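You operate a simulated robot arm through the tools that you are given. There is no shell and no other tool. Be economical: measure what you need, move in short steps, check, and stop when the job is done.

Carry out the task below with a simulated robot arm. There is one attempt and no reset: what you move stays moved.

TASK
Put things in order on the tub end of the side counter. At the end: the brown small upright brush stands on top of the red scrub pad; the brown door block stands where the brown pepper mill stood; the brown pepper mill stands on top of the beige dough lump; the brown key bunch stands on top of the red tea box; whatever was shut is shut again. Leave all else as you found it, and nothing knocked over.

It is judged by the outcome, as a careful person would: the job done as asked, and still so three seconds after it is handed in. It fails if anything else is knocked over, pushed out of place, dropped, spilled or broken.

THE ROBOT
A 6-joint arm with a two-finger parallel gripper, fixed in place. Base frame: the origin is at the foot of the arm, x ahead of it, y to its left, z up; the work surface is at about z = 800. Lengths are in mm, angles in rad, forces in N, time in s.
With the tool pointing down near the work surface it reaches from about 240 to 640 mm from the base axis. Its first joint turns from -1.152 to 1.152 rad. Payload 2.7 kg.
Tool frame: the origin (TCP) lies between the finger pads and is the grasp point; the fingertips stand 23 mm ahead of it; z points along the fingers, y is the line along which they close. The gripper opens to 94 mm. The fingers are 38 mm wide and 10 mm thick; the gripper's body (54 by 96 mm) begins 39 mm behind the TCP.
Orientation is that of the tool frame in the base frame, as a unit quaternion [x, y, z, w]. With the fingers straight down and closing along the base's y, the tool's x points along the base's -x, its y along +y and its z along -z.

THE INTERFACE
- The arm moves only by the tool send_rows. Its argument "deltas" is a list of rows, each a list of 7 numbers: the shift along the tool's x, y, z in mm, then the turn, a rotation vector about the tool's x, y, z in rad, then the finger opening in mm, from 0 to 94. In form: [[x, y, z, wx, wy, wz, claw], ...]. A call has 1 to 8 rows; each row shifts and turns the commanded pose from where the row before left it, along the tool's axes as they then stand. A row lasts 0.2 s, in which the tool goes at most 50 mm and 0.15 rad; a call with a longer step from one row to the next is refused whole, and so is a gripper value outside its range. A pose out of reach is approached as far as the arm can. The call stops where the force on the tool passes 40 N (or 10 N more than at its start, if that is more) or the arm is blocked; 0.2 s more then pass. The fingers move at their own pace (about 45 mm/s each) and stop on an object; they squeeze with about 39 N. The grip force told is the motor's: it shows also when the fingers shut on nothing. Time passes only in rows, and 0.2 s behind the last, so rows that do not move let the fingers close. It gives the time, the measured TCP pose, the force on the tool (base axes), the opening and the grip force at its end, in the units of the frame above (readings bear some noise).
- Cameras (640 x 400 px; columns grow to the right, rows downward): "scene" is fixed at [81.8, -431.9, 1419.2]; the picture's right is [0.81, -0.59, 0.00], its down [-0.27, -0.37, -0.89] and it looks along [0.53, 0.72, -0.46] (base axes); focal length 316 px, centre (320, 200). "wrist" rides on the gripper at [-39, 0, -44] in the tool frame; the picture's right is [0.00, -1.00, 0.00], its down [0.97, 0.00, -0.24] and it looks along [0.24, 0.00, 0.97] (tool axes); focal length 218 px, centre (320, 200).
- capture(camera): a new picture of that camera. No time passes.
- measure_at(camera, pixels): for up to 12 pixels [column, row] of the newest picture of that camera ("zoom" is the newest enlarged one), the place [x, y, z] in the base frame of the surface seen there, good to about 3 mm, but the place of the scene camera against the robot may be out by one fixed shift of up to 18 mm in any direction. No time passes.
- inspect(camera, box): a new picture of the part [left, top, right, bottom] of that camera's present view, enlarged. No time passes.
- finish_job(): hands the job in; it is judged then, once.

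Work in short steps. Measure before you move; look again where a grasp or a placing could have gone wrong, and mend it. You have 80 turns and 38 pictures in all, the two below and enlarged ones among them. Open the gripper and draw the arm clear of the work before you hand the job in, unless the task says otherwise; then end with one line.

The tools are called after ">>>" by a JSON object that holds its "name" and its "arguments". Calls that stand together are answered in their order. send_rows: Moves the arm, as the interface text tells. Its arguments: {"type":"object","properties":{"deltas":{"type":"array","items":{"type":"array","items":{"type":"number"}}}},"required":["deltas"]} The other tools are called the same way: capture (camera) takes a picture; measure_at (camera, pixels) gives the place of the surface under pixels of a picture; inspect (camera, box) takes an enlarged picture of a part of a camera's view; finish_job () hands the job in.

At the start:

```text
time: 0.0
eef_pos: [357.0, 64.1, 1191.9]
tool_rot: [-0.001, 1.0, 0.0, 0.0]
ft_force: [-1.2, 0.5, -0.5]
grip_width: 94.3
finger_force: 0.0
```

scene: 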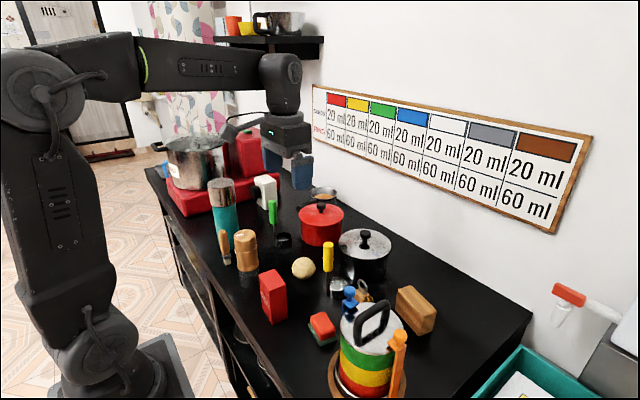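
wrist: 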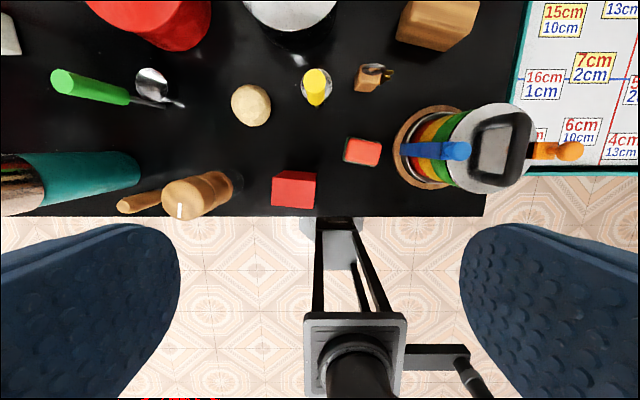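

I start by enlarging the work area in the scene view and the wrist view to identify the objects.

>>> {"name": "inspect", "arguments": {"camera": "scene", "box": [200, 170, 440, 400]}}

>>> {"name": "inspect", "arguments": {"camera": "wrist", "box": [0, 0, 640, 220]}}

```text
1.74 times, centred on (320, 285) of scene
```

zoom: 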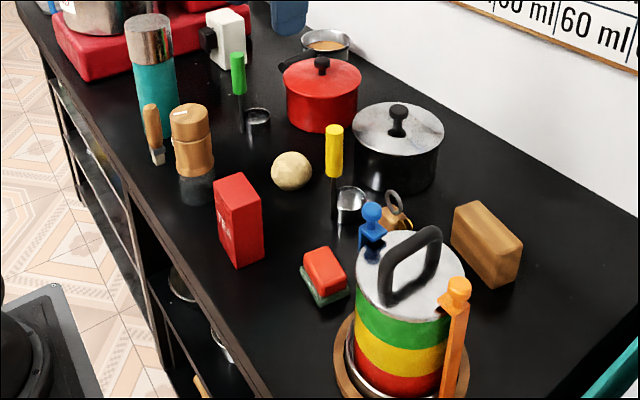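

```text
1.00 times, centred on (320, 110) of wrist
```

zoom: 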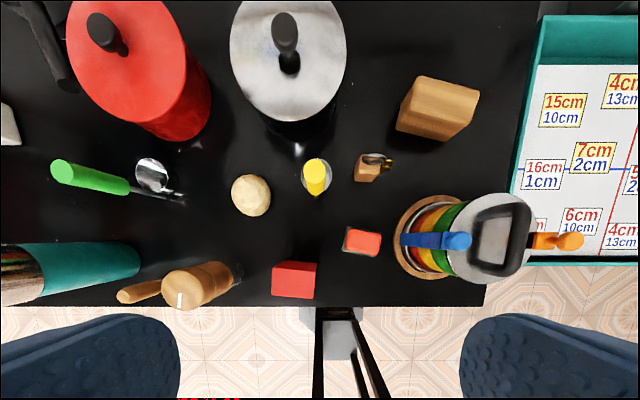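

Brush at wrist (140,203), mill (200,195), tea box (295,190), pad (362,152), dough (250,105), keys (368,78), block (435,22). I measure these in the wrist view.

>>> {"name": "measure_at", "arguments": {"camera": "wrist", "pixels": [[127, 206], [150, 199], [178, 200], [205, 190], [228, 183], [295, 195], [294, 175], [365, 152], [250, 105], [365, 82], [378, 70], [430, 12]]}}

>>> {"name": "measure_at", "arguments": {"camera": "wrist", "pixels": [[277, 173], [314, 175], [312, 206], [275, 204], [350, 142], [379, 146], [376, 164], [412, 2], [475, 5], [465, 42], [402, 38], [250, 130]]}}

>>> {"name": "inspect", "arguments": {"camera": "wrist", "box": [100, 50, 420, 250]}}

>>> {"name": "inspect", "arguments": {"camera": "scene", "box": [200, 210, 320, 285]}}

```text
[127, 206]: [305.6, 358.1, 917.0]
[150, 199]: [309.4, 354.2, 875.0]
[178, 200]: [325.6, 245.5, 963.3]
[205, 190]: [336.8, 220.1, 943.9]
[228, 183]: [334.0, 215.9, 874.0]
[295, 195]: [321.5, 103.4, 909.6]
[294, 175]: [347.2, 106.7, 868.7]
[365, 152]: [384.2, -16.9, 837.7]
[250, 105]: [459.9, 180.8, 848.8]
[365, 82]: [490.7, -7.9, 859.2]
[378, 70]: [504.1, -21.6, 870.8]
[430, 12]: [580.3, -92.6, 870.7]
```

```text
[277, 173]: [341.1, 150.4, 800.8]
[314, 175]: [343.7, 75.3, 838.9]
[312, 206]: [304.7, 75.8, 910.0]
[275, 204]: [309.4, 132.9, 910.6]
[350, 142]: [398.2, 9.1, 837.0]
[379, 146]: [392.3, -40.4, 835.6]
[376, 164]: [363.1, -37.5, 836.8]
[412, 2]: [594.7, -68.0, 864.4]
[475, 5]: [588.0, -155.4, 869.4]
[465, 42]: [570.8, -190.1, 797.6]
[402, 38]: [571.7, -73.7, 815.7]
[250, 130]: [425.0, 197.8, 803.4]
```

```text
2.00 times, centred on (260, 150) of wrist
```

zoom: 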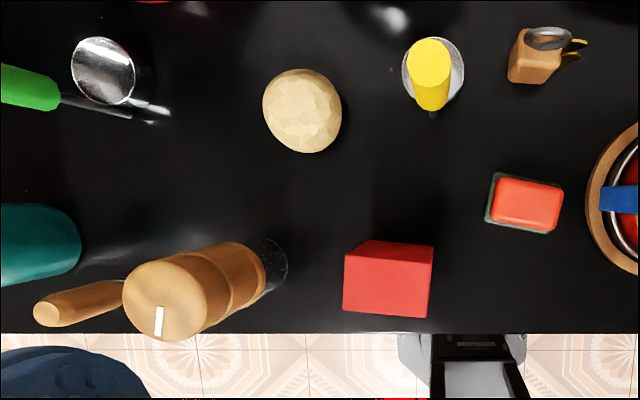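

```text
5.33 times, centred on (260, 248) of scene
```

zoom: 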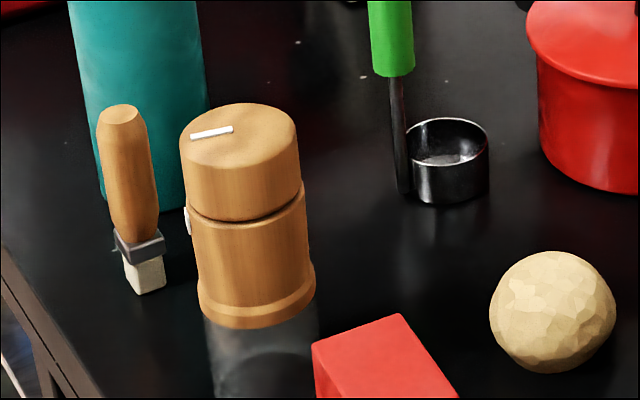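

I move to above the pepper mill for a closer look (tool x = -base x, y same, z reversed).

>>> {"name": "send_rows", "arguments": {"deltas": [[5.4, 33.2, 14, 0, 0, 0, 94], [5.4, 33.2, 14, 0, 0, 0, 94], [5.4, 33.2, 14, 0, 0, 0, 94], [5.4, 33.2, 14, 0, 0, 0, 94], [5.4, 33.2, 14, 0, 0, 0, 94]]}}

>>> {"name": "capture", "arguments": {"camera": "wrist"}}

```text
time: 1.2
eef_pos: [331.3, 231.7, 1121.8]
tool_rot: [0.0, 1.0, 0.0, 0.0]
ft_force: [0.5, -0.1, -0.2]
grip_width: 94.0
finger_force: 0.1
```

```text
31 pictures are left
```

wrist: 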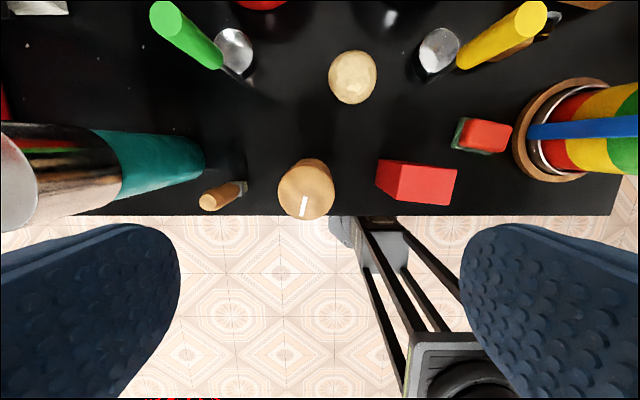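

The mill's cap is at (306,190). I measure its edges, plus brush, dough and yellow handle.

>>> {"name": "measure_at", "arguments": {"camera": "wrist", "pixels": [[306, 190], [281, 192], [331, 192], [306, 169], [306, 216], [313, 162], [208, 202], [240, 187], [352, 77], [330, 78], [375, 78], [352, 54]]}}

>>> {"name": "measure_at", "arguments": {"camera": "wrist", "pixels": [[352, 100], [532, 18], [165, 15], [418, 182], [380, 188], [455, 173], [450, 203], [378, 162], [487, 136], [20, 180], [198, 160], [352, 70]]}}

>>> {"name": "inspect", "arguments": {"camera": "wrist", "box": [190, 120, 350, 220]}}

```text
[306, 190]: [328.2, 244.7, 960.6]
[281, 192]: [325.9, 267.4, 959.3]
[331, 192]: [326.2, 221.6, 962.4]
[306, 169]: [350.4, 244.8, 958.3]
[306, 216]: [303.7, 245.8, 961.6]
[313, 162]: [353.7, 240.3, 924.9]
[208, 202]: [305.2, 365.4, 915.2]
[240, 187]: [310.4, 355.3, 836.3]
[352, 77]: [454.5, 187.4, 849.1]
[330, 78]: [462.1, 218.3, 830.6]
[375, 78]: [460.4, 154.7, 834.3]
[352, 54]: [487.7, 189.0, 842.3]
```

```text
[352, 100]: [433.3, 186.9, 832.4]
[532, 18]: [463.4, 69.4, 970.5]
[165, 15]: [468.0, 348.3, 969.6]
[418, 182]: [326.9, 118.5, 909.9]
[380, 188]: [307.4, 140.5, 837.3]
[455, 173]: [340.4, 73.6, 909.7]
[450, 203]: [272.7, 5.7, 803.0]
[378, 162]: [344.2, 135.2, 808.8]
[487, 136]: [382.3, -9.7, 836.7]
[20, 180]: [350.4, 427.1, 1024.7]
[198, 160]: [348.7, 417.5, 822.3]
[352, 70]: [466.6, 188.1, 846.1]
```

```text
4.00 times, centred on (270, 170) of wrist
```

zoom: 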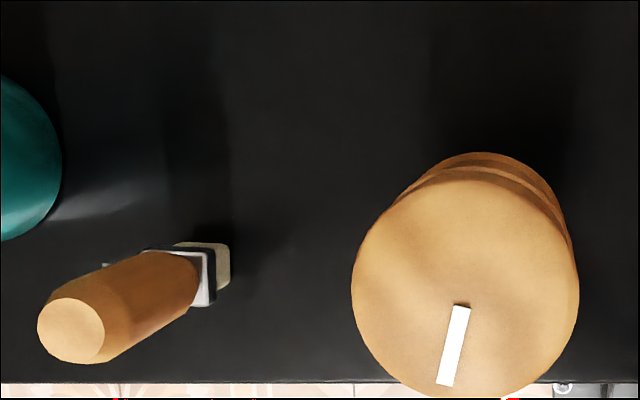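

Mill axis is at about (327,245), cap top z≈961, glass lower part. I descend around it to TCP z≈930 with fingers open.

>>> {"name": "send_rows", "arguments": {"deltas": [[4, 13.3, 32, 0, 0, 0, 94], [0, 0, 40, 0, 0, 0, 94], [0, 0, 40, 0, 0, 0, 94], [0, 0, 40, 0, 0, 0, 94], [0, 0, 39.5, 0, 0, 0, 94], [0, 0, 0, 0, 0, 0, 94]]}}

```text
time: 2.6
eef_pos: [326.5, 245.9, 928.1]
tool_rot: [0.001, 1.0, 0.0, 0.0]
ft_force: [-0.2, 0.1, -0.8]
grip_width: 94.0
finger_force: 0.1
```

Position is right; I close the fingers on the mill.

>>> {"name": "send_rows", "arguments": {"deltas": [[0, 0, 0, 0, 0, 0, 40], [0, 0, 0, 0, 0, 0, 40], [0, 0, 0, 0, 0, 0, 40], [0, 0, 0, 0, 0, 0, 40]]}}

>>> {"name": "capture", "arguments": {"camera": "scene"}}

```text
time: 3.6
eef_pos: [326.5, 245.6, 929.3]
tool_rot: [0.0, 1.0, 0.0, 0.0]
ft_force: [0.2, -0.7, 0.4]
grip_width: 56.8
finger_force: 38.9
```

```text
29 pictures are left
```

scene: 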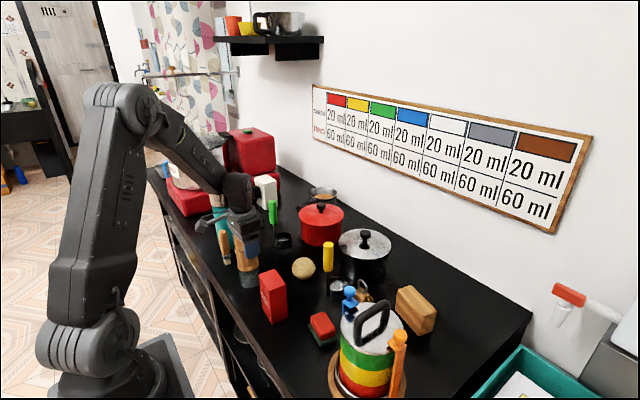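

The fingers hold at 56.8 mm. I lift 90 mm and check.

>>> {"name": "send_rows", "arguments": {"deltas": [[0, 0, -10, 0, 0, 0, 40], [0, 0, -20, 0, 0, 0, 40], [0, 0, -30, 0, 0, 0, 40], [0, 0, -30, 0, 0, 0, 40]]}}

>>> {"name": "inspect", "arguments": {"camera": "scene", "box": [200, 180, 340, 290]}}

```text
time: 4.6
eef_pos: [325.2, 241.9, 1018.0]
tool_rot: [-0.001, 1.0, 0.0, 0.0]
ft_force: [-0.8, -0.4, -1.9]
grip_width: 54.4
finger_force: 38.7
```

```text
3.64 times, centred on (270, 235) of scene
```

zoom: 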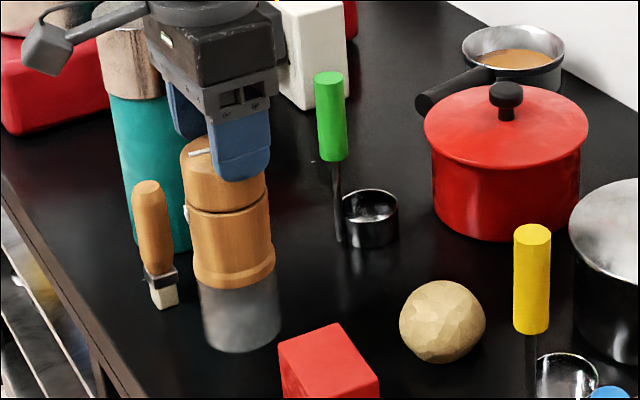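

The mill seems to have come up less than the gripper; I measure cap top and flange in this view, along with fingertips.

>>> {"name": "measure_at", "arguments": {"camera": "zoom", "pixels": [[200, 170], [198, 195], [225, 225], [235, 282], [240, 340], [240, 170], [330, 350], [440, 290]]}}

>>> {"name": "capture", "arguments": {"camera": "wrist"}}

```text
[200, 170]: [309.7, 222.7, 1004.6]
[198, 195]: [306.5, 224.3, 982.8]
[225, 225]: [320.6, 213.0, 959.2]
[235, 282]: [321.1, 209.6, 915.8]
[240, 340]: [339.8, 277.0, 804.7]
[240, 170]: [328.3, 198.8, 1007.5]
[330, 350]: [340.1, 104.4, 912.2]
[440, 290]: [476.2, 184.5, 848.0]
```

```text
27 pictures are left
```

wrist: 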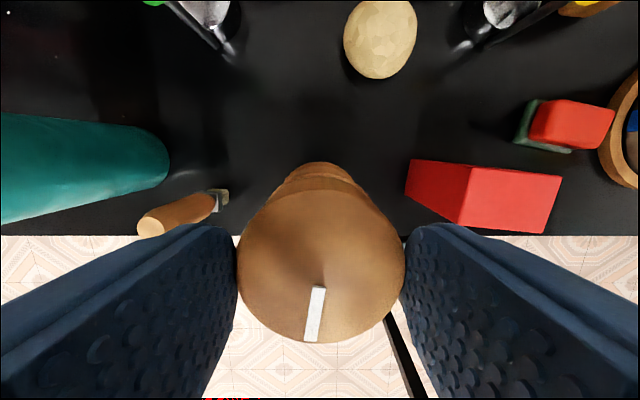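

>>> {"name": "measure_at", "arguments": {"camera": "wrist", "pixels": [[320, 240], [320, 200], [245, 260], [398, 260], [320, 335], [320, 165]]}}

```text
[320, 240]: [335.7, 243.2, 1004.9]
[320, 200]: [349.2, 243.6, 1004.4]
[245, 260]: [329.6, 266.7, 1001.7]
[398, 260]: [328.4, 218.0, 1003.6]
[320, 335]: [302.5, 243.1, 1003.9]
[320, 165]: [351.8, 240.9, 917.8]
```

Cap top is at z≈1004 (raised 43 of 89 mm), so the mill slipped in the grip. I lower it gently back to the counter before it slips further.

>>> {"name": "send_rows", "arguments": {"deltas": [[0, 0, 10, 0, 0, 0, 40], [0, 0, 10, 0, 0, 0, 40], [0, 0, 10, 0, 0, 0, 40], [0, 0, 7, 0, 0, 0, 40], [0, 0, 3, 0, 0, 0, 40], [0, 0, 2, 0, 0, 0, 40]]}}

>>> {"name": "capture", "arguments": {"camera": "wrist"}}

```text
time: 6.0
eef_pos: [325.6, 244.2, 978.3]
tool_rot: [0.0, 1.0, -0.001, 0.0]
ft_force: [-0.7, 0.7, -2.3]
grip_width: 54.1
finger_force: 38.4
```

```text
26 pictures are left
```

wrist: 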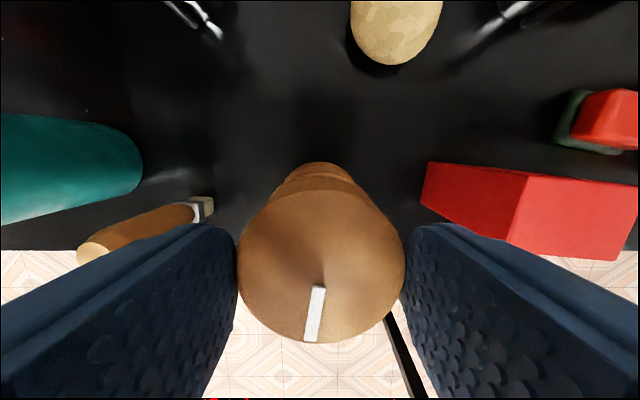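

The mill sits the same in the fingers (no further slip), nearly on the counter. I lower the last mm, open, and regrasp with the fingers on the cap only (TCP z≈946).

>>> {"name": "send_rows", "arguments": {"deltas": [[0, 0, 2, 0, 0, 0, 40], [0, 0, 1.5, 0, 0, 0, 40], [0, 0, 0, 0, 0, 0, 62], [0, 0, 0, 0, 0, 0, 80], [0, 0, 0, 0, 0, 0, 94], [0, 0, 0, 0, 0, 0, 94]]}}

>>> {"name": "capture", "arguments": {"camera": "wrist"}}

```text
time: 7.4
eef_pos: [325.4, 242.8, 975.1]
tool_rot: [0.0, 1.0, 0.0, 0.0]
ft_force: [0.5, 0.0, -0.2]
grip_width: 94.3
finger_force: 0.1
```

```text
25 pictures are left
```

wrist: 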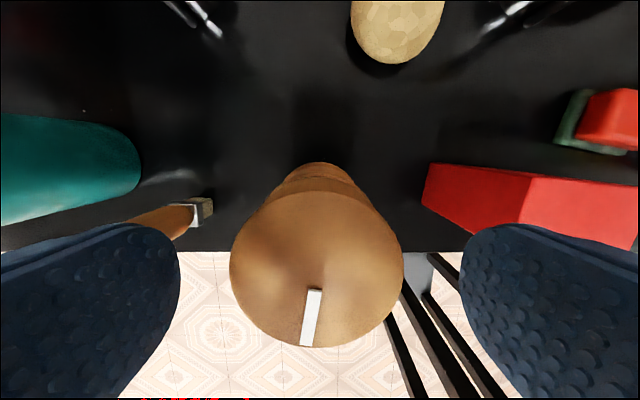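

>>> {"name": "measure_at", "arguments": {"camera": "wrist", "pixels": [[317, 200], [317, 270], [232, 265], [402, 265], [317, 343], [318, 172]]}}

>>> {"name": "inspect", "arguments": {"camera": "scene", "box": [200, 210, 320, 300]}}

```text
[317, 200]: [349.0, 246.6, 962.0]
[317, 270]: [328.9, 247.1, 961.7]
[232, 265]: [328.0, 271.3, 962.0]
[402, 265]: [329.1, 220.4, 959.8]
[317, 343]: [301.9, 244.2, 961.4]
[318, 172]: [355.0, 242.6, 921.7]
```

```text
4.44 times, centred on (260, 255) of scene
```

zoom: 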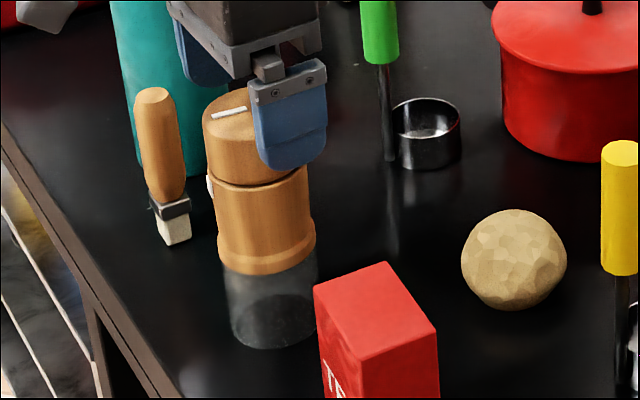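

The mill stands upright at (327,245.5), top 961. I lower to z≈946, grip, and lift slowly.

>>> {"name": "send_rows", "arguments": {"deltas": [[-1.5, 2.5, 10, 0, 0, 0, 94], [0, 0, 19.5, 0, 0, 0, 94], [0, 0, 0, 0, 0, 0, 40], [0, 0, 0, 0, 0, 0, 40], [0, 0, 0, 0, 0, 0, 40], [0, 0, 0, 0, 0, 0, 40], [0, 0, -4, 0, 0, 0, 40], [0, 0, -8, 0, 0, 0, 40]]}}

>>> {"name": "send_rows", "arguments": {"deltas": [[0, 0, -8, 0, 0, 0, 40], [0, 0, -10, 0, 0, 0, 40], [0, 0, -10, 0, 0, 0, 40], [0, 0, -10, 0, 0, 0, 40]]}}

>>> {"name": "capture", "arguments": {"camera": "wrist"}}

```text
time: 9.2
eef_pos: [328.9, 244.5, 959.8]
tool_rot: [0.0, 1.0, -0.001, 0.001]
ft_force: [0.8, 0.8, -2.2]
grip_width: 56.2
finger_force: 39.3
```

```text
time: 10.2
eef_pos: [327.5, 245.0, 995.9]
tool_rot: [0.0, 1.0, 0.0, -0.001]
ft_force: [0.3, -0.2, -2.2]
grip_width: 56.2
finger_force: 38.5
```

```text
23 pictures are left
```

wrist: 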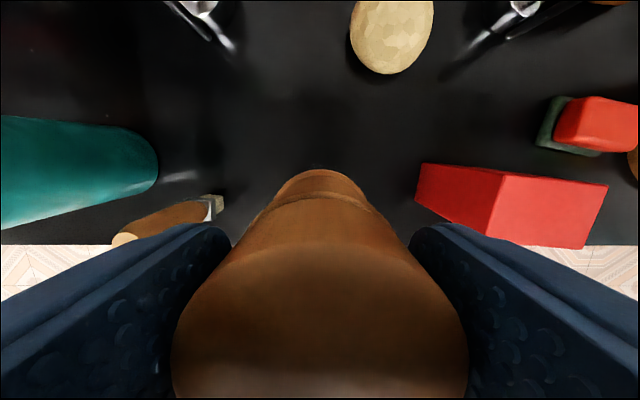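

Held firmly now (same height in the fingers). I raise to z≈1030 and move part-way to the dough to see it fully.

>>> {"name": "send_rows", "arguments": {"deltas": [[0, 0, -17, 0, 0, 0, 40], [0, 0, -17, 0, 0, 0, 40], [-15, -14, 0, 0, 0, 0, 40], [-20, -15, 0, 0, 0, 0, 40], [-10, -15, 0, 0, 0, 0, 40], [0, -12, 0, 0, 0, 0, 40], [0, 0, 0, 0, 0, 0, 40]]}}

>>> {"name": "capture", "arguments": {"camera": "wrist"}}

```text
time: 11.8
eef_pos: [372.4, 189.2, 1029.8]
tool_rot: [0.001, 1.0, 0.0, -0.001]
ft_force: [0.1, 0.4, -2.4]
grip_width: 56.4
finger_force: 39.2
```

```text
22 pictures are left
```

wrist: 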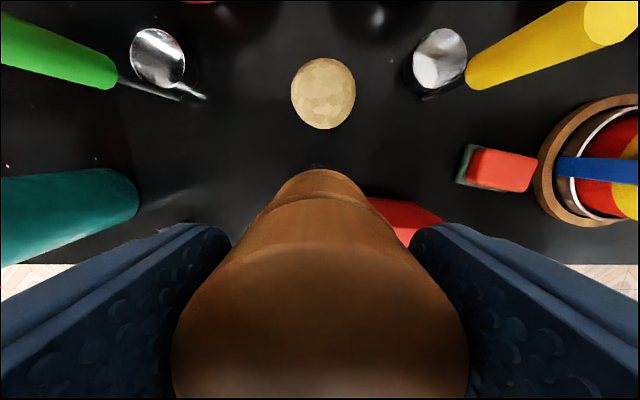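

>>> {"name": "measure_at", "arguments": {"camera": "wrist", "pixels": [[323, 92], [323, 80], [323, 70], [323, 61], [323, 105], [323, 118], [323, 125], [305, 92], [295, 92], [340, 92], [352, 92], [590, 20]]}}

>>> {"name": "inspect", "arguments": {"camera": "wrist", "box": [270, 40, 374, 140]}}

```text
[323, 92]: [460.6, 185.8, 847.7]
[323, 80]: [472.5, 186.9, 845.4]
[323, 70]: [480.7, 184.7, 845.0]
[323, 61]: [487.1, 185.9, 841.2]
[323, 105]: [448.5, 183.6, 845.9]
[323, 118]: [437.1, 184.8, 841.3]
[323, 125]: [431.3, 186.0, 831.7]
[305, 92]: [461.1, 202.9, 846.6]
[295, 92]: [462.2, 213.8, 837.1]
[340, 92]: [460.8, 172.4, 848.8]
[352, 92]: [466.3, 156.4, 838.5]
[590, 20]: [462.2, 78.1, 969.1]
```

```text
4.00 times, centred on (322, 90) of wrist
```

zoom: 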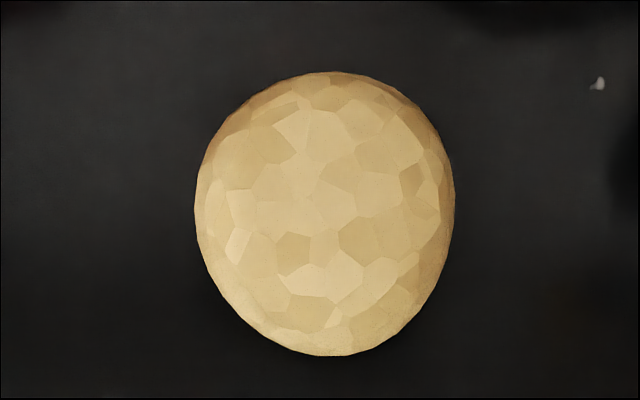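

Dough centre ≈ (460,185), top fairly flat at z≈847. I move the mill over it, then lower to TCP z≈995.

>>> {"name": "send_rows", "arguments": {"deltas": [[-15, -1, 0, 0, 0, 0, 40], [-20, -1, 0, 0, 0, 0, 40], [-25, -1, 0, 0, 0, 0, 40], [-18, -1, 0, 0, 0, 0, 40], [-9.6, 0, 0, 0, 0, 0, 40], [0, 0, 0, 0, 0, 0, 40]]}}

>>> {"name": "send_rows", "arguments": {"deltas": [[0, 0, 10, 0, 0, 0, 40], [0, 0, 10, 0, 0, 0, 40], [0, 0, 6, 0, 0, 0, 40], [0, 0, 3, 0, 0, 0, 40], [0, 0, 2, 0, 0, 0, 40]]}}

>>> {"name": "inspect", "arguments": {"camera": "scene", "box": [240, 180, 380, 290]}}

```text
time: 13.2
eef_pos: [459.7, 184.5, 1030.7]
tool_rot: [0.0, 1.0, 0.001, 0.0]
ft_force: [-0.5, -0.5, -1.8]
grip_width: 56.2
finger_force: 38.6
```

```text
time: 14.4
eef_pos: [459.9, 186.6, 999.4]
tool_rot: [0.0, 1.0, 0.0, 0.0]
ft_force: [-0.3, 0.0, -2.5]
grip_width: 56.1
finger_force: 40.0
```

```text
3.64 times, centred on (310, 235) of scene
```

zoom: 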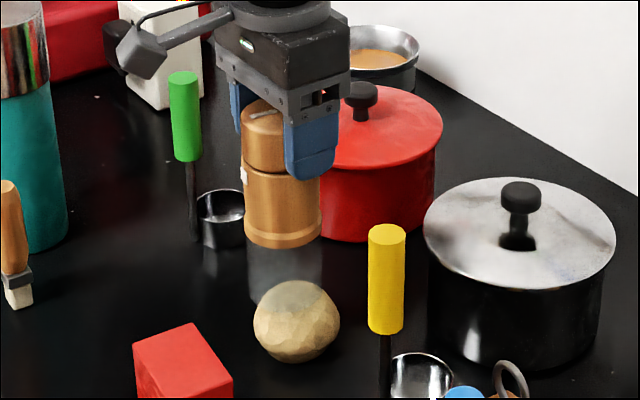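

The mill is just above the dough. I lower in 1 mm steps until the weight is taken.

>>> {"name": "send_rows", "arguments": {"deltas": [[0, 0, 1.5, 0, 0, 0, 40], [0, 0, 1.5, 0, 0, 0, 40], [0, 0, 1, 0, 0, 0, 40]]}}

```text
time: 15.2
eef_pos: [460.0, 185.4, 994.9]
tool_rot: [0.001, 1.0, 0.0, 0.0]
ft_force: [-0.7, 0.2, -2.5]
grip_width: 56.4
finger_force: 38.9
```

>>> {"name": "send_rows", "arguments": {"deltas": [[0, 0, 1, 0, 0, 0, 40], [0, 0, 0, 0, 0, 0, 40]]}}

>>> {"name": "send_rows", "arguments": {"deltas": [[0, 0, 1, 0, 0, 0, 40], [0, 0, 0, 0, 0, 0, 40]]}}

```text
time: 15.8
eef_pos: [460.0, 186.7, 994.8]
tool_rot: [0.0, 1.0, -0.001, 0.0]
ft_force: [-0.5, 0.5, -1.8]
grip_width: 56.2
finger_force: 39.0
```

```text
time: 16.4
eef_pos: [459.7, 185.4, 993.3]
tool_rot: [0.0, 1.0, 0.0, -0.001]
ft_force: [-0.1, 0.2, -2.8]
grip_width: 56.3
finger_force: 39.2
```

>>> {"name": "send_rows", "arguments": {"deltas": [[0, 0, 1, 0, 0, 0, 40], [0, 0, 0, 0, 0, 0, 40]]}}

>>> {"name": "send_rows", "arguments": {"deltas": [[0, 0, 1, 0, 0, 0, 40], [0, 0, 0, 0, 0, 0, 40]]}}

>>> {"name": "inspect", "arguments": {"camera": "scene", "box": [270, 210, 350, 280]}}

```text
time: 17.0
eef_pos: [459.7, 185.6, 991.4]
tool_rot: [0.001, 1.0, 0.001, 0.0]
ft_force: [0.0, -0.7, -1.5]
grip_width: 56.3
finger_force: 39.3
```

```text
time: 17.6
eef_pos: [460.2, 186.5, 991.7]
tool_rot: [0.0, 1.0, 0.0, -0.001]
ft_force: [0.1, 0.2, -1.5]
grip_width: 56.6
finger_force: 38.7
```

```text
5.71 times, centred on (310, 245) of scene
```

zoom: 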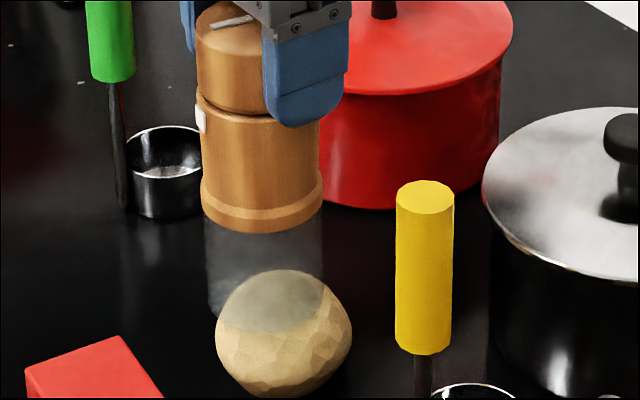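

The weight is not clearly taken yet and the mill looks slightly left of the dough here. I measure both in this view to compare.

>>> {"name": "measure_at", "arguments": {"camera": "zoom", "pixels": [[205, 195], [262, 220], [320, 195], [200, 60], [262, 150], [222, 330], [284, 345], [348, 330], [270, 275], [270, 300], [250, 330], [284, 380]]}}

>>> {"name": "capture", "arguments": {"camera": "wrist"}}

```text
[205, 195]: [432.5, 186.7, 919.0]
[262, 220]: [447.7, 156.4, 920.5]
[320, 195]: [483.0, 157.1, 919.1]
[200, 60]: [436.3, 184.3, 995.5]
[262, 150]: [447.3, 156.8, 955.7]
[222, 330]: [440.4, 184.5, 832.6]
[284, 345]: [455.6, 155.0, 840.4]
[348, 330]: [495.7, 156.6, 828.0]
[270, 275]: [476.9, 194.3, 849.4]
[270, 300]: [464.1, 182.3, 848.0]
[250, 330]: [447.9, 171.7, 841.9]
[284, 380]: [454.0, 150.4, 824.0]
```

```text
18 pictures are left
```

wrist: 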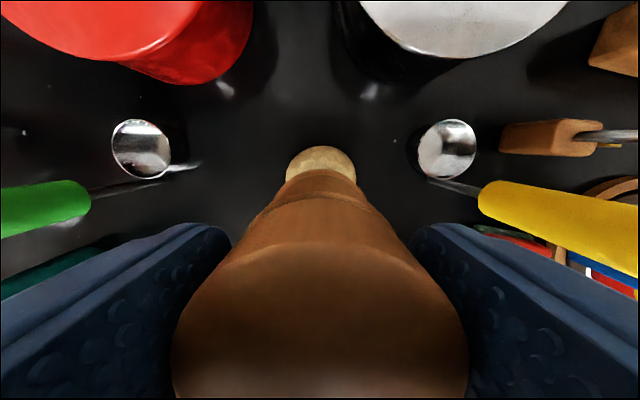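

Both views suggest the dough centre is ~7 mm further in +x. I raise 6 mm, shift +7 mm in x, and lower again in small steps.

>>> {"name": "send_rows", "arguments": {"deltas": [[0, 0, -6, 0, 0, 0, 40], [-7, 0, 0, 0, 0, 0, 40], [0, 0, 0, 0, 0, 0, 40], [0, 0, 4, 0, 0, 0, 40], [0, 0, 1, 0, 0, 0, 40], [0, 0, 1, 0, 0, 0, 40], [0, 0, 0, 0, 0, 0, 40]]}}

>>> {"name": "send_rows", "arguments": {"deltas": [[0, 0, 1, 0, 0, 0, 40], [0, 0, 0, 0, 0, 0, 40]]}}

>>> {"name": "send_rows", "arguments": {"deltas": [[0, 0, 1, 0, 0, 0, 40], [0, 0, 0, 0, 0, 0, 40]]}}

```text
time: 19.2
eef_pos: [465.8, 185.4, 991.7]
tool_rot: [0.0, 1.0, 0.0, 0.0]
ft_force: [-0.1, -0.2, -1.7]
grip_width: 56.3
finger_force: 39.0
```

```text
time: 19.8
eef_pos: [466.1, 186.3, 989.9]
tool_rot: [0.0, 1.0, 0.0, 0.0]
ft_force: [-0.1, -0.8, -1.0]
grip_width: 56.3
finger_force: 38.7
```

```text
time: 20.4
eef_pos: [467.0, 185.2, 989.3]
tool_rot: [0.0, 1.0, 0.0, 0.001]
ft_force: [0.9, 0.0, -0.9]
grip_width: 56.3
finger_force: 39.0
```

The load is shifting to the dough (−2.2 → −0.9 N). One more mm and a look.

>>> {"name": "send_rows", "arguments": {"deltas": [[0, 0, 1, 0, 0, 0, 40], [0, 0, 0, 0, 0, 0, 40]]}}

>>> {"name": "inspect", "arguments": {"camera": "scene", "box": [270, 210, 350, 280]}}

```text
time: 21.0
eef_pos: [467.1, 185.4, 988.9]
tool_rot: [0.0, 1.0, 0.0, 0.0]
ft_force: [-0.2, 0.9, -0.7]
grip_width: 56.4
finger_force: 39.0
```

```text
5.71 times, centred on (310, 245) of scene
```

zoom: 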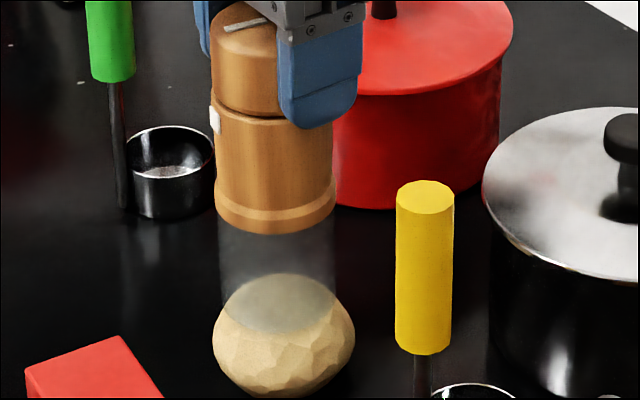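

Well centred, and the dough is soft, giving a flat seat. I press 2 mm more so that it bears the full weight, then check.

>>> {"name": "send_rows", "arguments": {"deltas": [[0, 0, 1, 0, 0, 0, 40], [0, 0, 1, 0, 0, 0, 40], [0, 0, 0, 0, 0, 0, 40], [0, 0, 0, 0, 0, 0, 40]]}}

```text
time: 22.0
eef_pos: [466.5, 186.3, 985.5]
tool_rot: [0.0, 1.0, 0.0, 0.001]
ft_force: [0.3, 0.4, -1.6]
grip_width: 56.4
finger_force: 38.9
```

>>> {"name": "send_rows", "arguments": {"deltas": [[0, 0, 1, 0, 0, 0, 40], [0, 0, 1, 0, 0, 0, 40], [0, 0, 0, 0, 0, 0, 40], [0, 0, 0, 0, 0, 0, 40]]}}

>>> {"name": "inspect", "arguments": {"camera": "scene", "box": [270, 210, 350, 280]}}

```text
time: 23.0
eef_pos: [466.8, 185.3, 983.6]
tool_rot: [0.0, 1.0, -0.001, 0.0]
ft_force: [0.6, 0.4, -1.3]
grip_width: 56.4
finger_force: 39.2
```

```text
5.71 times, centred on (310, 245) of scene
```

zoom: 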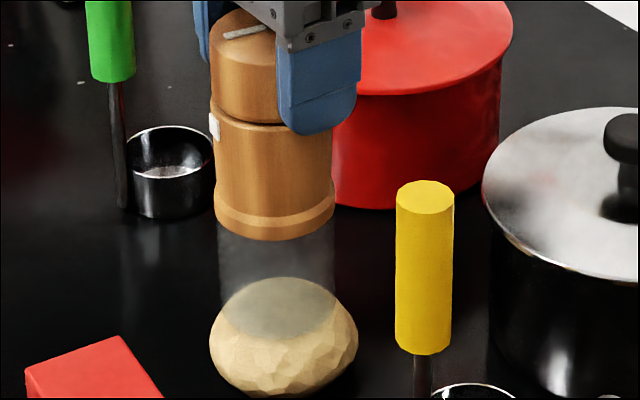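

The dough has flattened visibly under the mill, giving a good seat. I open the fingers slowly.

>>> {"name": "send_rows", "arguments": {"deltas": [[0, 0, 0, 0, 0, 0, 54], [0, 0, 0, 0, 0, 0, 58], [0, 0, 0, 0, 0, 0, 60], [0, 0, 0, 0, 0, 0, 62], [0, 0, 0, 0, 0, 0, 64]]}}

>>> {"name": "inspect", "arguments": {"camera": "scene", "box": [270, 210, 350, 280]}}

```text
time: 24.2
eef_pos: [467.2, 185.4, 983.0]
tool_rot: [0.0, 1.0, 0.0, 0.0]
ft_force: [-1.0, -0.5, 0.4]
grip_width: 63.9
finger_force: 0.0
```

```text
5.71 times, centred on (310, 245) of scene
```

zoom: 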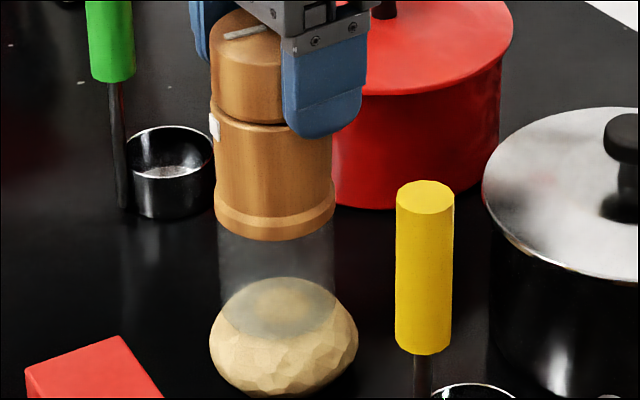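

The mill stands steady. I open fully, rise clear, and travel toward the door block.

>>> {"name": "send_rows", "arguments": {"deltas": [[0, 0, 0, 0, 0, 0, 75], [0, 0, 0, 0, 0, 0, 90], [0, 0, -15, 0, 0, 0, 94], [0, 0, -35, 0, 0, 0, 94], [0, 0, -40, 0, 0, 0, 94], [0, 0, -40, 0, 0, 0, 94]]}}

>>> {"name": "send_rows", "arguments": {"deltas": [[-7, -36, 0, 0, 0, 0, 94], [-7, -36, 0, 0, 0, 0, 94], [-7, -36, 0, 0, 0, 0, 94], [-7, -36, 0, 0, 0, 0, 94], [-7, -36, 0, 0, 0, 0, 94], [-7, -36, 0, 0, 0, 0, 94], [-7, -36, 0, 0, 0, 0, 94], [-7, -36, 0, 0, 0, 0, 94]]}}

>>> {"name": "capture", "arguments": {"camera": "wrist"}}

```text
time: 25.6
eef_pos: [465.3, 186.3, 1114.0]
tool_rot: [0.0, 1.0, 0.0, 0.0]
ft_force: [-0.3, -0.3, 0.5]
grip_width: 94.0
finger_force: 0.1
```

```text
time: 27.4
eef_pos: [521.5, -102.8, 1113.6]
tool_rot: [-0.001, 1.0, 0.0, 0.0]
ft_force: [0.0, 0.5, -0.1]
grip_width: 93.9
finger_force: 0.2
```

```text
14 pictures are left
```

wrist: 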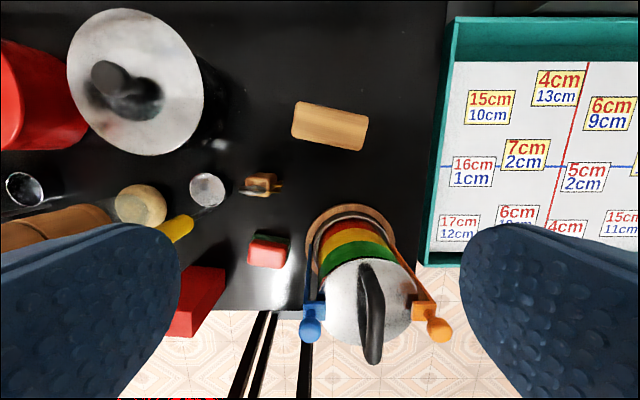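

The block top spans (297,101)-(368,115)-(361,150)-(291,135). I measure its corners, the keys, pad and pan edges.

>>> {"name": "measure_at", "arguments": {"camera": "wrist", "pixels": [[299, 104], [366, 117], [359, 143], [294, 129], [330, 122], [262, 180], [274, 186], [250, 178], [268, 252], [205, 90], [330, 146], [372, 290]]}}

>>> {"name": "inspect", "arguments": {"camera": "wrist", "box": [230, 90, 390, 190]}}

```text
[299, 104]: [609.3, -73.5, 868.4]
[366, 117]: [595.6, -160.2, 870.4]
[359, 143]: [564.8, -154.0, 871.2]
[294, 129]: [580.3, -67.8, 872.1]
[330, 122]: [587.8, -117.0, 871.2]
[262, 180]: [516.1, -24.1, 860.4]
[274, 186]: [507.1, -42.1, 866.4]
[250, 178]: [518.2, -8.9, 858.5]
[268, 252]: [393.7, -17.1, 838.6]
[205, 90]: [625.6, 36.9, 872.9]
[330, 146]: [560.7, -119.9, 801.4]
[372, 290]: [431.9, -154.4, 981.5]
```

```text
4.00 times, centred on (310, 140) of wrist
```

zoom: 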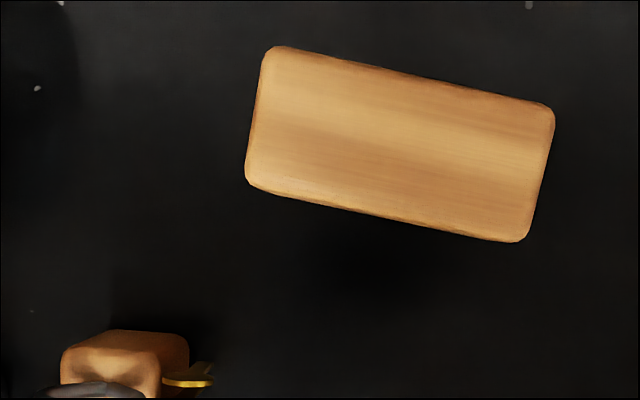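

Block: centre ≈ (587.5,−114), top z 871, ~92×44 mm, long axis 11° off the base y. I turn the tool +79° about vertical so the fingers close across the 44 mm side.

>>> {"name": "send_rows", "arguments": {"deltas": [[0, 0, 0, 0, 0, -0.138, 94], [0, 0, 0, 0, 0, -0.138, 94], [0, 0, 0, 0, 0, -0.138, 94], [0, 0, 0, 0, 0, -0.138, 94], [0, 0, 0, 0, 0, -0.138, 94]]}}

>>> {"name": "send_rows", "arguments": {"deltas": [[0, 0, 0, 0, 0, -0.138, 94], [0, 0, 0, 0, 0, -0.138, 94], [0, 0, 0, 0, 0, -0.138, 94], [0, 0, 0, 0, 0, -0.138, 94], [0, 0, 0, 0, 0, -0.137, 94], [0, 0, 0, 0, 0, 0, 94]]}}

```text
time: 28.6
eef_pos: [522.8, -101.3, 1113.0]
tool_rot: [-0.339, 0.941, -0.001, 0.0]
ft_force: [0.5, 0.1, 0.2]
grip_width: 94.2
finger_force: 0.1
```

```text
time: 30.0
eef_pos: [522.5, -102.0, 1112.7]
tool_rot: [-0.637, 0.771, 0.001, 0.001]
ft_force: [-0.8, -0.8, 0.1]
grip_width: 94.1
finger_force: 0.0
```

Orientation is right. I move over the block (tool y −66) and down to z≈960, then look.

>>> {"name": "send_rows", "arguments": {"deltas": [[0, -16, 30, 0, 0, 0, 94], [0, -16, 30, 0, 0, 0, 94], [0, -16, 30, 0, 0, 0, 94], [-0.5, -18.4, 30, 0, 0, 0, 94], [0, 0, 30, 0, 0, 0, 94], [0, 0, 0, 0, 0, 0, 94]]}}

>>> {"name": "capture", "arguments": {"camera": "wrist"}}

```text
time: 31.4
eef_pos: [588.6, -116.0, 963.3]
tool_rot: [-0.637, 0.771, -0.001, 0.0]
ft_force: [-0.6, 0.4, 0.5]
grip_width: 94.3
finger_force: 0.0
```

```text
12 pictures are left
```

wrist: 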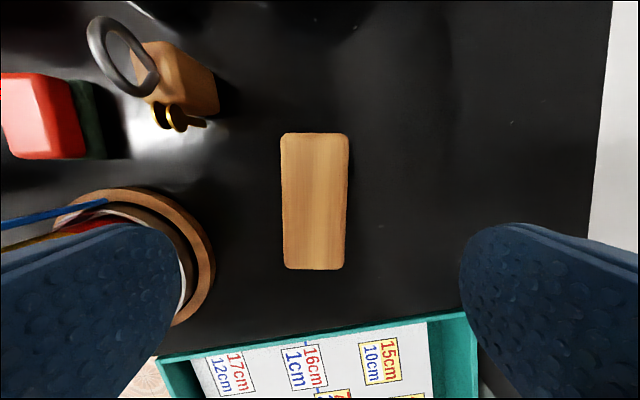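

The block is aligned; centre is about 3 mm toward tool +y and 5 mm toward tool −x. I correct, descend to z≈845 and close.

>>> {"name": "send_rows", "arguments": {"deltas": [[-5, 2.5, 20, 0, 0, 0, 94], [0, 0, 35, 0, 0, 0, 94], [0, 0, 35, 0, 0, 0, 94], [0, 0, 28, 0, 0, 0, 94], [0, 0, 0, 0, 0, 0, 94]]}}

>>> {"name": "send_rows", "arguments": {"deltas": [[0, 0, 0, 0, 0, 0, 30], [0, 0, 0, 0, 0, 0, 30], [0, 0, 0, 0, 0, 0, 30], [0, 0, 0, 0, 0, 0, 30], [0, 0, 0, 0, 0, 0, 30], [0, 0, -4, 0, 0, 0, 30], [0, 0, -8, 0, 0, 0, 30], [0, 0, -10, 0, 0, 0, 30]]}}

```text
time: 32.6
eef_pos: [586.9, -107.6, 845.0]
tool_rot: [-0.637, 0.771, 0.001, 0.0]
ft_force: [-0.1, -0.5, -0.3]
grip_width: 94.3
finger_force: 0.1
```

```text
time: 34.4
eef_pos: [586.4, -108.7, 868.4]
tool_rot: [-0.636, 0.771, 0.0, 0.0]
ft_force: [-1.0, 1.1, -2.0]
grip_width: 43.6
finger_force: 38.9
```

Gripped at 43.6 mm and lifting. I raise to z≈1075 before travelling over everything.

>>> {"name": "send_rows", "arguments": {"deltas": [[0, 0, -20, 0, 0, 0, 30], [0, 0, -35, 0, 0, 0, 30], [0, 0, -40, 0, 0, 0, 30], [0, 0, -40, 0, 0, 0, 30], [0, 0, -40, 0, 0, 0, 30], [0, 0, -32, 0, 0, 0, 30], [0, 0, 0, 0, 0, 0, 30]]}}

>>> {"name": "capture", "arguments": {"camera": "wrist"}}

```text
time: 36.0
eef_pos: [587.4, -111.0, 1074.9]
tool_rot: [-0.636, 0.772, 0.0, 0.0]
ft_force: [1.0, -0.6, -1.2]
grip_width: 43.6
finger_force: 39.2
```

```text
11 pictures are left
```

wrist: 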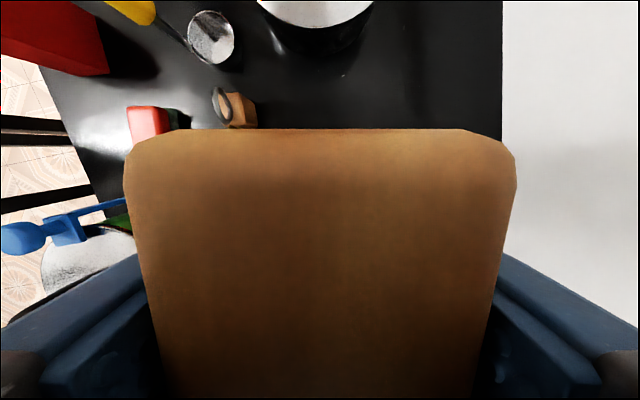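

The block is held securely; its centre is ~4.5 mm toward tool +x of the TCP. I travel to the mill's former spot: TCP target (327.8,249.9), in 11 rows.

>>> {"name": "send_rows", "arguments": {"deltas": [[-27.65, 29.28, 0, 0, 0, 0, 30], [-27.65, 29.28, 0, 0, 0, 0, 30], [-27.65, 29.28, 0, 0, 0, 0, 30], [-27.65, 29.28, 0, 0, 0, 0, 30], [-27.65, 29.28, 0, 0, 0, 0, 30], [-27.65, 29.28, 0, 0, 0, 0, 30]]}}

>>> {"name": "send_rows", "arguments": {"deltas": [[-27.65, 29.28, 0, 0, 0, 0, 30], [-27.65, 29.28, 0, 0, 0, 0, 30], [-27.65, 29.28, 0, 0, 0, 0, 30], [-27.65, 29.28, 0, 0, 0, 0, 30], [-27.65, 29.28, 0, 0, 0, 0, 30], [0, 0, 0, 0, 0, 0, 30]]}}

```text
time: 37.4
eef_pos: [448.3, 86.6, 1074.7]
tool_rot: [-0.637, 0.771, 0.001, 0.0]
ft_force: [-0.1, -0.2, -2.2]
grip_width: 43.8
finger_force: 38.4
```

```text
time: 38.8
eef_pos: [330.4, 252.4, 1074.5]
tool_rot: [-0.636, 0.772, 0.001, 0.0]
ft_force: [-0.2, 0.5, -0.8]
grip_width: 43.9
finger_force: 39.0
```

I correct ~3 mm and descend to just above the counter (z≈850).

>>> {"name": "send_rows", "arguments": {"deltas": [[2.9, 2.1, 30, 0, 0, 0, 30], [0, 0, 40, 0, 0, 0, 30], [0, 0, 40, 0, 0, 0, 30], [0, 0, 40, 0, 0, 0, 30], [0, 0, 40, 0, 0, 0, 30], [0, 0, 24, 0, 0, 0, 30], [0, 0, 10, 0, 0, 0, 30], [0, 0, 0, 0, 0, 0, 30]]}}

>>> {"name": "send_rows", "arguments": {"deltas": [[0, 0, 2, 0, 0, 0, 30], [0, 0, 1.5, 0, 0, 0, 30], [0, 0, 1, 0, 0, 0, 30], [0, 0, 0, 0, 0, 0, 30]]}}

>>> {"name": "inspect", "arguments": {"camera": "scene", "box": [200, 180, 360, 290]}}

```text
time: 40.6
eef_pos: [324.9, 247.6, 851.0]
tool_rot: [-0.637, 0.771, -0.001, 0.0]
ft_force: [0.6, 0.1, -1.9]
grip_width: 43.8
finger_force: 39.1
```

```text
time: 41.6
eef_pos: [325.9, 248.1, 846.7]
tool_rot: [-0.637, 0.771, 0.0, 0.0]
ft_force: [-3.7, -0.7, 7.6]
grip_width: 43.8
finger_force: 39.3
```

```text
3.64 times, centred on (280, 235) of scene
```

zoom: 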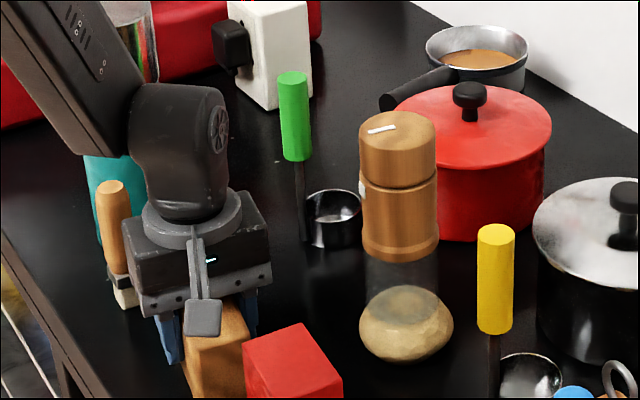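

The block is on the counter (7.6 N contact); the mill is steady on the dough. I release, rise, and go over the keys.

>>> {"name": "send_rows", "arguments": {"deltas": [[0, 0, -0.5, 0, 0, 0, 50], [0, 0, 0, 0, 0, 0, 70], [0, 0, 0, 0, 0, 0, 94], [0, 0, 0, 0, 0, 0, 94], [0, 0, -20, 0, 0, 0, 94], [0, 0, -40, 0, 0, 0, 94], [0, 0, -45, 0, 0, 0, 94]]}}

>>> {"name": "send_rows", "arguments": {"deltas": [[0, 0, -45, 0, 0, 0, 94], [0, 0, -45, 0, 0, 0, 94], [0, 0, -30, 0, 0, 0, 94], [0, 0, 0, 0, 0, 0, 94]]}}

>>> {"name": "send_rows", "arguments": {"deltas": [[28.8, -29.2, 0, 0, 0, 0, 94], [28.8, -29.2, 0, 0, 0, 0, 94], [28.8, -29.2, 0, 0, 0, 0, 94], [28.8, -29.2, 0, 0, 0, 0, 94], [28.8, -29.2, 0, 0, 0, 0, 94], [28.8, -29.2, 0, 0, 0, 0, 94], [28.8, -29.2, 0, 0, 0, 0, 94], [28.8, -29.2, 0, 0, 0, 0, 94]]}}

>>> {"name": "send_rows", "arguments": {"deltas": [[0, 0, 30, 0, 0, 0, 94], [0, 0, 15, 0, 0, 0, 94], [0, 0, 0, 0, 0, 0, 94]]}}

>>> {"name": "capture", "arguments": {"camera": "wrist"}}

```text
time: 43.2
eef_pos: [325.7, 247.8, 949.9]
tool_rot: [-0.636, 0.771, 0.0, 0.0]
ft_force: [0.1, 0.5, -0.7]
grip_width: 93.9
finger_force: 0.1
```

```text
time: 44.2
eef_pos: [326.1, 246.5, 1072.8]
tool_rot: [-0.637, 0.771, -0.001, -0.001]
ft_force: [0.6, -0.1, 0.1]
grip_width: 94.2
finger_force: 0.2
```

```text
time: 46.0
eef_pos: [509.9, -22.7, 1072.7]
tool_rot: [-0.637, 0.771, 0.0, 0.0]
ft_force: [-0.5, -0.1, 0.0]
grip_width: 93.7
finger_force: 0.1
```

```text
time: 46.8
eef_pos: [510.3, -23.7, 1025.5]
tool_rot: [-0.637, 0.771, 0.0, 0.0]
ft_force: [1.3, -0.5, -0.8]
grip_width: 94.3
finger_force: 0.1
```

```text
9 pictures are left
```

wrist: 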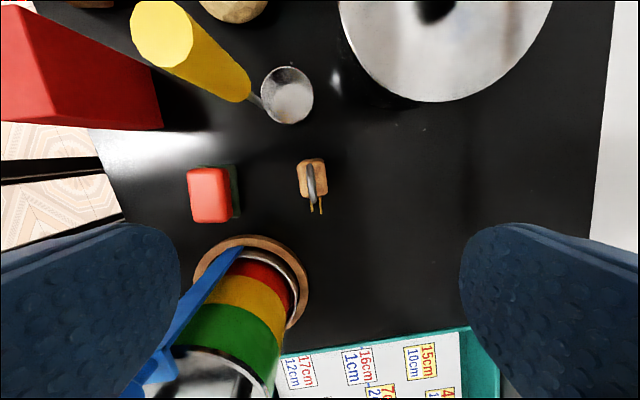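

The fob is at (311,177), ring and keys lying along the tool x, so this orientation suits. I measure it, and the tea box top and pad.

>>> {"name": "measure_at", "arguments": {"camera": "wrist", "pixels": [[300, 165], [322, 164], [300, 188], [326, 192], [310, 180], [310, 168], [312, 195], [313, 208], [210, 195], [285, 95], [20, 30], [50, 100]]}}

>>> {"name": "inspect", "arguments": {"camera": "wrist", "box": [260, 145, 360, 225]}}

```text
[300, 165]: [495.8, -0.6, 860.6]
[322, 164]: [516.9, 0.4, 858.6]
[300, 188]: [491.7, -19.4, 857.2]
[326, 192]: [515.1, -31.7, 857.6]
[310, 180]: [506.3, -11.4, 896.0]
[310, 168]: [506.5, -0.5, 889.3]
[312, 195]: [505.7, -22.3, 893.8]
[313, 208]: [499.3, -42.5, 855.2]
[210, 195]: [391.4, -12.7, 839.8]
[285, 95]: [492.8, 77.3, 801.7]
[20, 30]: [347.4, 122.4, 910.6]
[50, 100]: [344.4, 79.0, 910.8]
```

```text
5.00 times, centred on (310, 185) of wrist
```

zoom: 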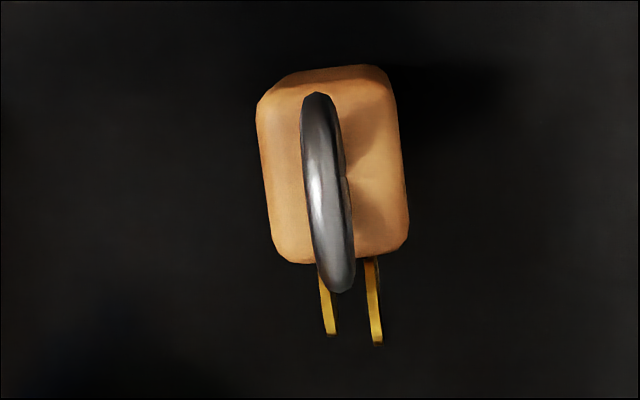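

Fob centre ≈ (505,−15), top 859, ring top 896, turned ~7° relative to the tool. I align, center, open to 60 and descend to z≈861.

>>> {"name": "send_rows", "arguments": {"deltas": [[0, 0, 0, 0, 0, -0.12, 60], [-8.6, 6.0, 20, 0, 0, 0, 60], [0, 0, 45, 0, 0, 0, 60], [0, 0, 45, 0, 0, 0, 60], [0, 0, 35, 0, 0, 0, 60], [0, 0, 19.5, 0, 0, 0, 60], [0, 0, 0, 0, 0, 0, 60]]}}

>>> {"name": "send_rows", "arguments": {"deltas": [[0, 0, 0, 0, 0, 0, 15], [0, 0, 0, 0, 0, 0, 15], [0, 0, 0, 0, 0, 0, 15], [0, 0, 0, 0, 0, 0, 15]]}}

```text
time: 48.4
eef_pos: [504.7, -12.8, 863.1]
tool_rot: [-0.682, 0.732, 0.0, 0.0]
ft_force: [0.1, -0.5, 0.1]
grip_width: 59.9
finger_force: 0.1
```

```text
time: 49.4
eef_pos: [504.2, -13.0, 864.3]
tool_rot: [-0.681, 0.732, 0.0, 0.0]
ft_force: [0.8, -1.1, -0.1]
grip_width: 27.5
finger_force: 39.1
```

Gripped at 27.5 mm. I lift slowly to ~1040 and look.

>>> {"name": "send_rows", "arguments": {"deltas": [[0, 0, -4, 0, 0, 0, 15], [0, 0, -8, 0, 0, 0, 15], [0, 0, -16, 0, 0, 0, 15], [0, 0, -30, 0, 0, 0, 15], [0, 0, -40, 0, 0, 0, 15], [0, 0, -40, 0, 0, 0, 15], [0, 0, -38, 0, 0, 0, 15], [0, 0, 0, 0, 0, 0, 15]]}}

>>> {"name": "capture", "arguments": {"camera": "wrist"}}

```text
time: 51.2
eef_pos: [506.5, -14.7, 1039.3]
tool_rot: [-0.681, 0.732, 0.0, 0.001]
ft_force: [-0.9, -0.4, -1.1]
grip_width: 27.1
finger_force: 38.4
```

```text
7 pictures are left
```

wrist: 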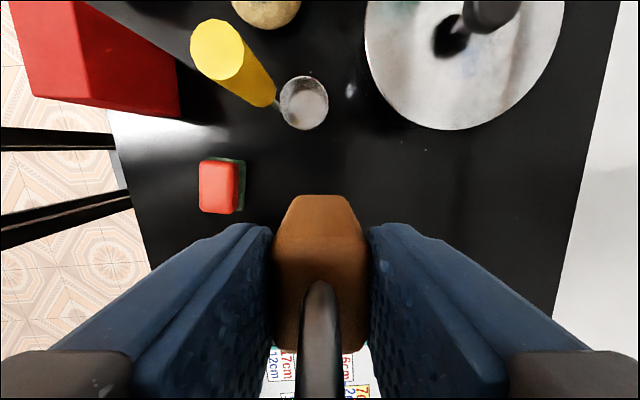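

Keys held upright. Tea box top centre ≈ (324,105), z 910. I travel there at the present height.

>>> {"name": "send_rows", "arguments": {"deltas": [[-17.9, 31.7, 0, 0, 0, 0, 15], [-17.9, 31.7, 0, 0, 0, 0, 15], [-17.9, 31.7, 0, 0, 0, 0, 15], [-17.9, 31.7, 0, 0, 0, 0, 15], [-17.9, 31.7, 0, 0, 0, 0, 15], [-17.9, 31.8, 0, 0, 0, 0, 15], [0, 0, 0, 0, 0, 0, 15], [0, 0, 0, 0, 0, 0, 15]]}}

>>> {"name": "send_rows", "arguments": {"deltas": [[0, 0, 25, 0, 0, 0, 15], [0, 0, 20, 0, 0, 0, 15], [0, 0, 12, 0, 0, 0, 15], [0, 0, 5, 0, 0, 0, 15], [0, 0, 0, 0, 0, 0, 15]]}}

>>> {"name": "inspect", "arguments": {"camera": "scene", "box": [210, 210, 350, 320]}}

```text
time: 53.0
eef_pos: [323.3, 109.6, 1038.0]
tool_rot: [-0.681, 0.732, 0.0, 0.0]
ft_force: [0.2, 0.1, -0.7]
grip_width: 27.1
finger_force: 39.1
```

```text
time: 54.2
eef_pos: [324.7, 106.4, 977.1]
tool_rot: [-0.681, 0.732, 0.0, 0.0]
ft_force: [-0.2, 0.7, 0.0]
grip_width: 27.4
finger_force: 39.4
```

```text
3.64 times, centred on (280, 265) of scene
```

zoom: 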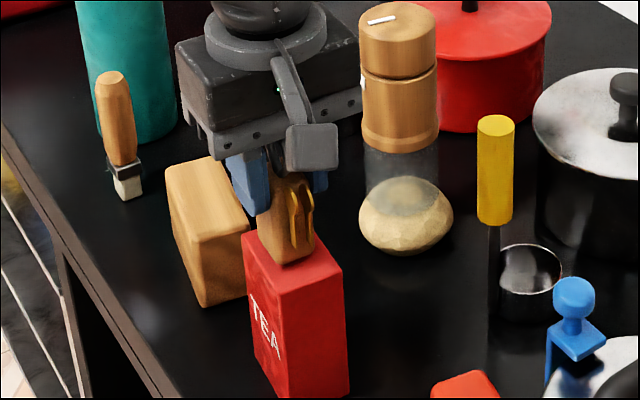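

The fob is centred over the tea box, a few mm above. I lower in small steps.

>>> {"name": "send_rows", "arguments": {"deltas": [[0, 0, 1.5, 0, 0, 0, 15], [0, 0, 1.5, 0, 0, 0, 15], [0, 0, 0, 0, 0, 0, 15]]}}

>>> {"name": "send_rows", "arguments": {"deltas": [[0, 0, 1, 0, 0, 0, 15], [0, 0, 0, 0, 0, 0, 15]]}}

>>> {"name": "send_rows", "arguments": {"deltas": [[0, 0, 1, 0, 0, 0, 15], [0, 0, 0, 0, 0, 0, 15]]}}

```text
time: 55.0
eef_pos: [324.6, 107.1, 971.9]
tool_rot: [-0.681, 0.732, 0.001, 0.0]
ft_force: [-0.4, -0.1, 0.4]
grip_width: 27.1
finger_force: 39.0
```

```text
time: 55.6
eef_pos: [325.2, 106.2, 972.9]
tool_rot: [-0.682, 0.731, 0.0, 0.001]
ft_force: [-0.9, 0.8, 6.5]
grip_width: 27.0
finger_force: 38.9
```

```text
time: 56.2
eef_pos: [323.6, 106.6, 972.8]
tool_rot: [-0.682, 0.731, 0.0, 0.001]
ft_force: [-1.8, 0.5, 22.2]
grip_width: 27.5
finger_force: 38.5
```

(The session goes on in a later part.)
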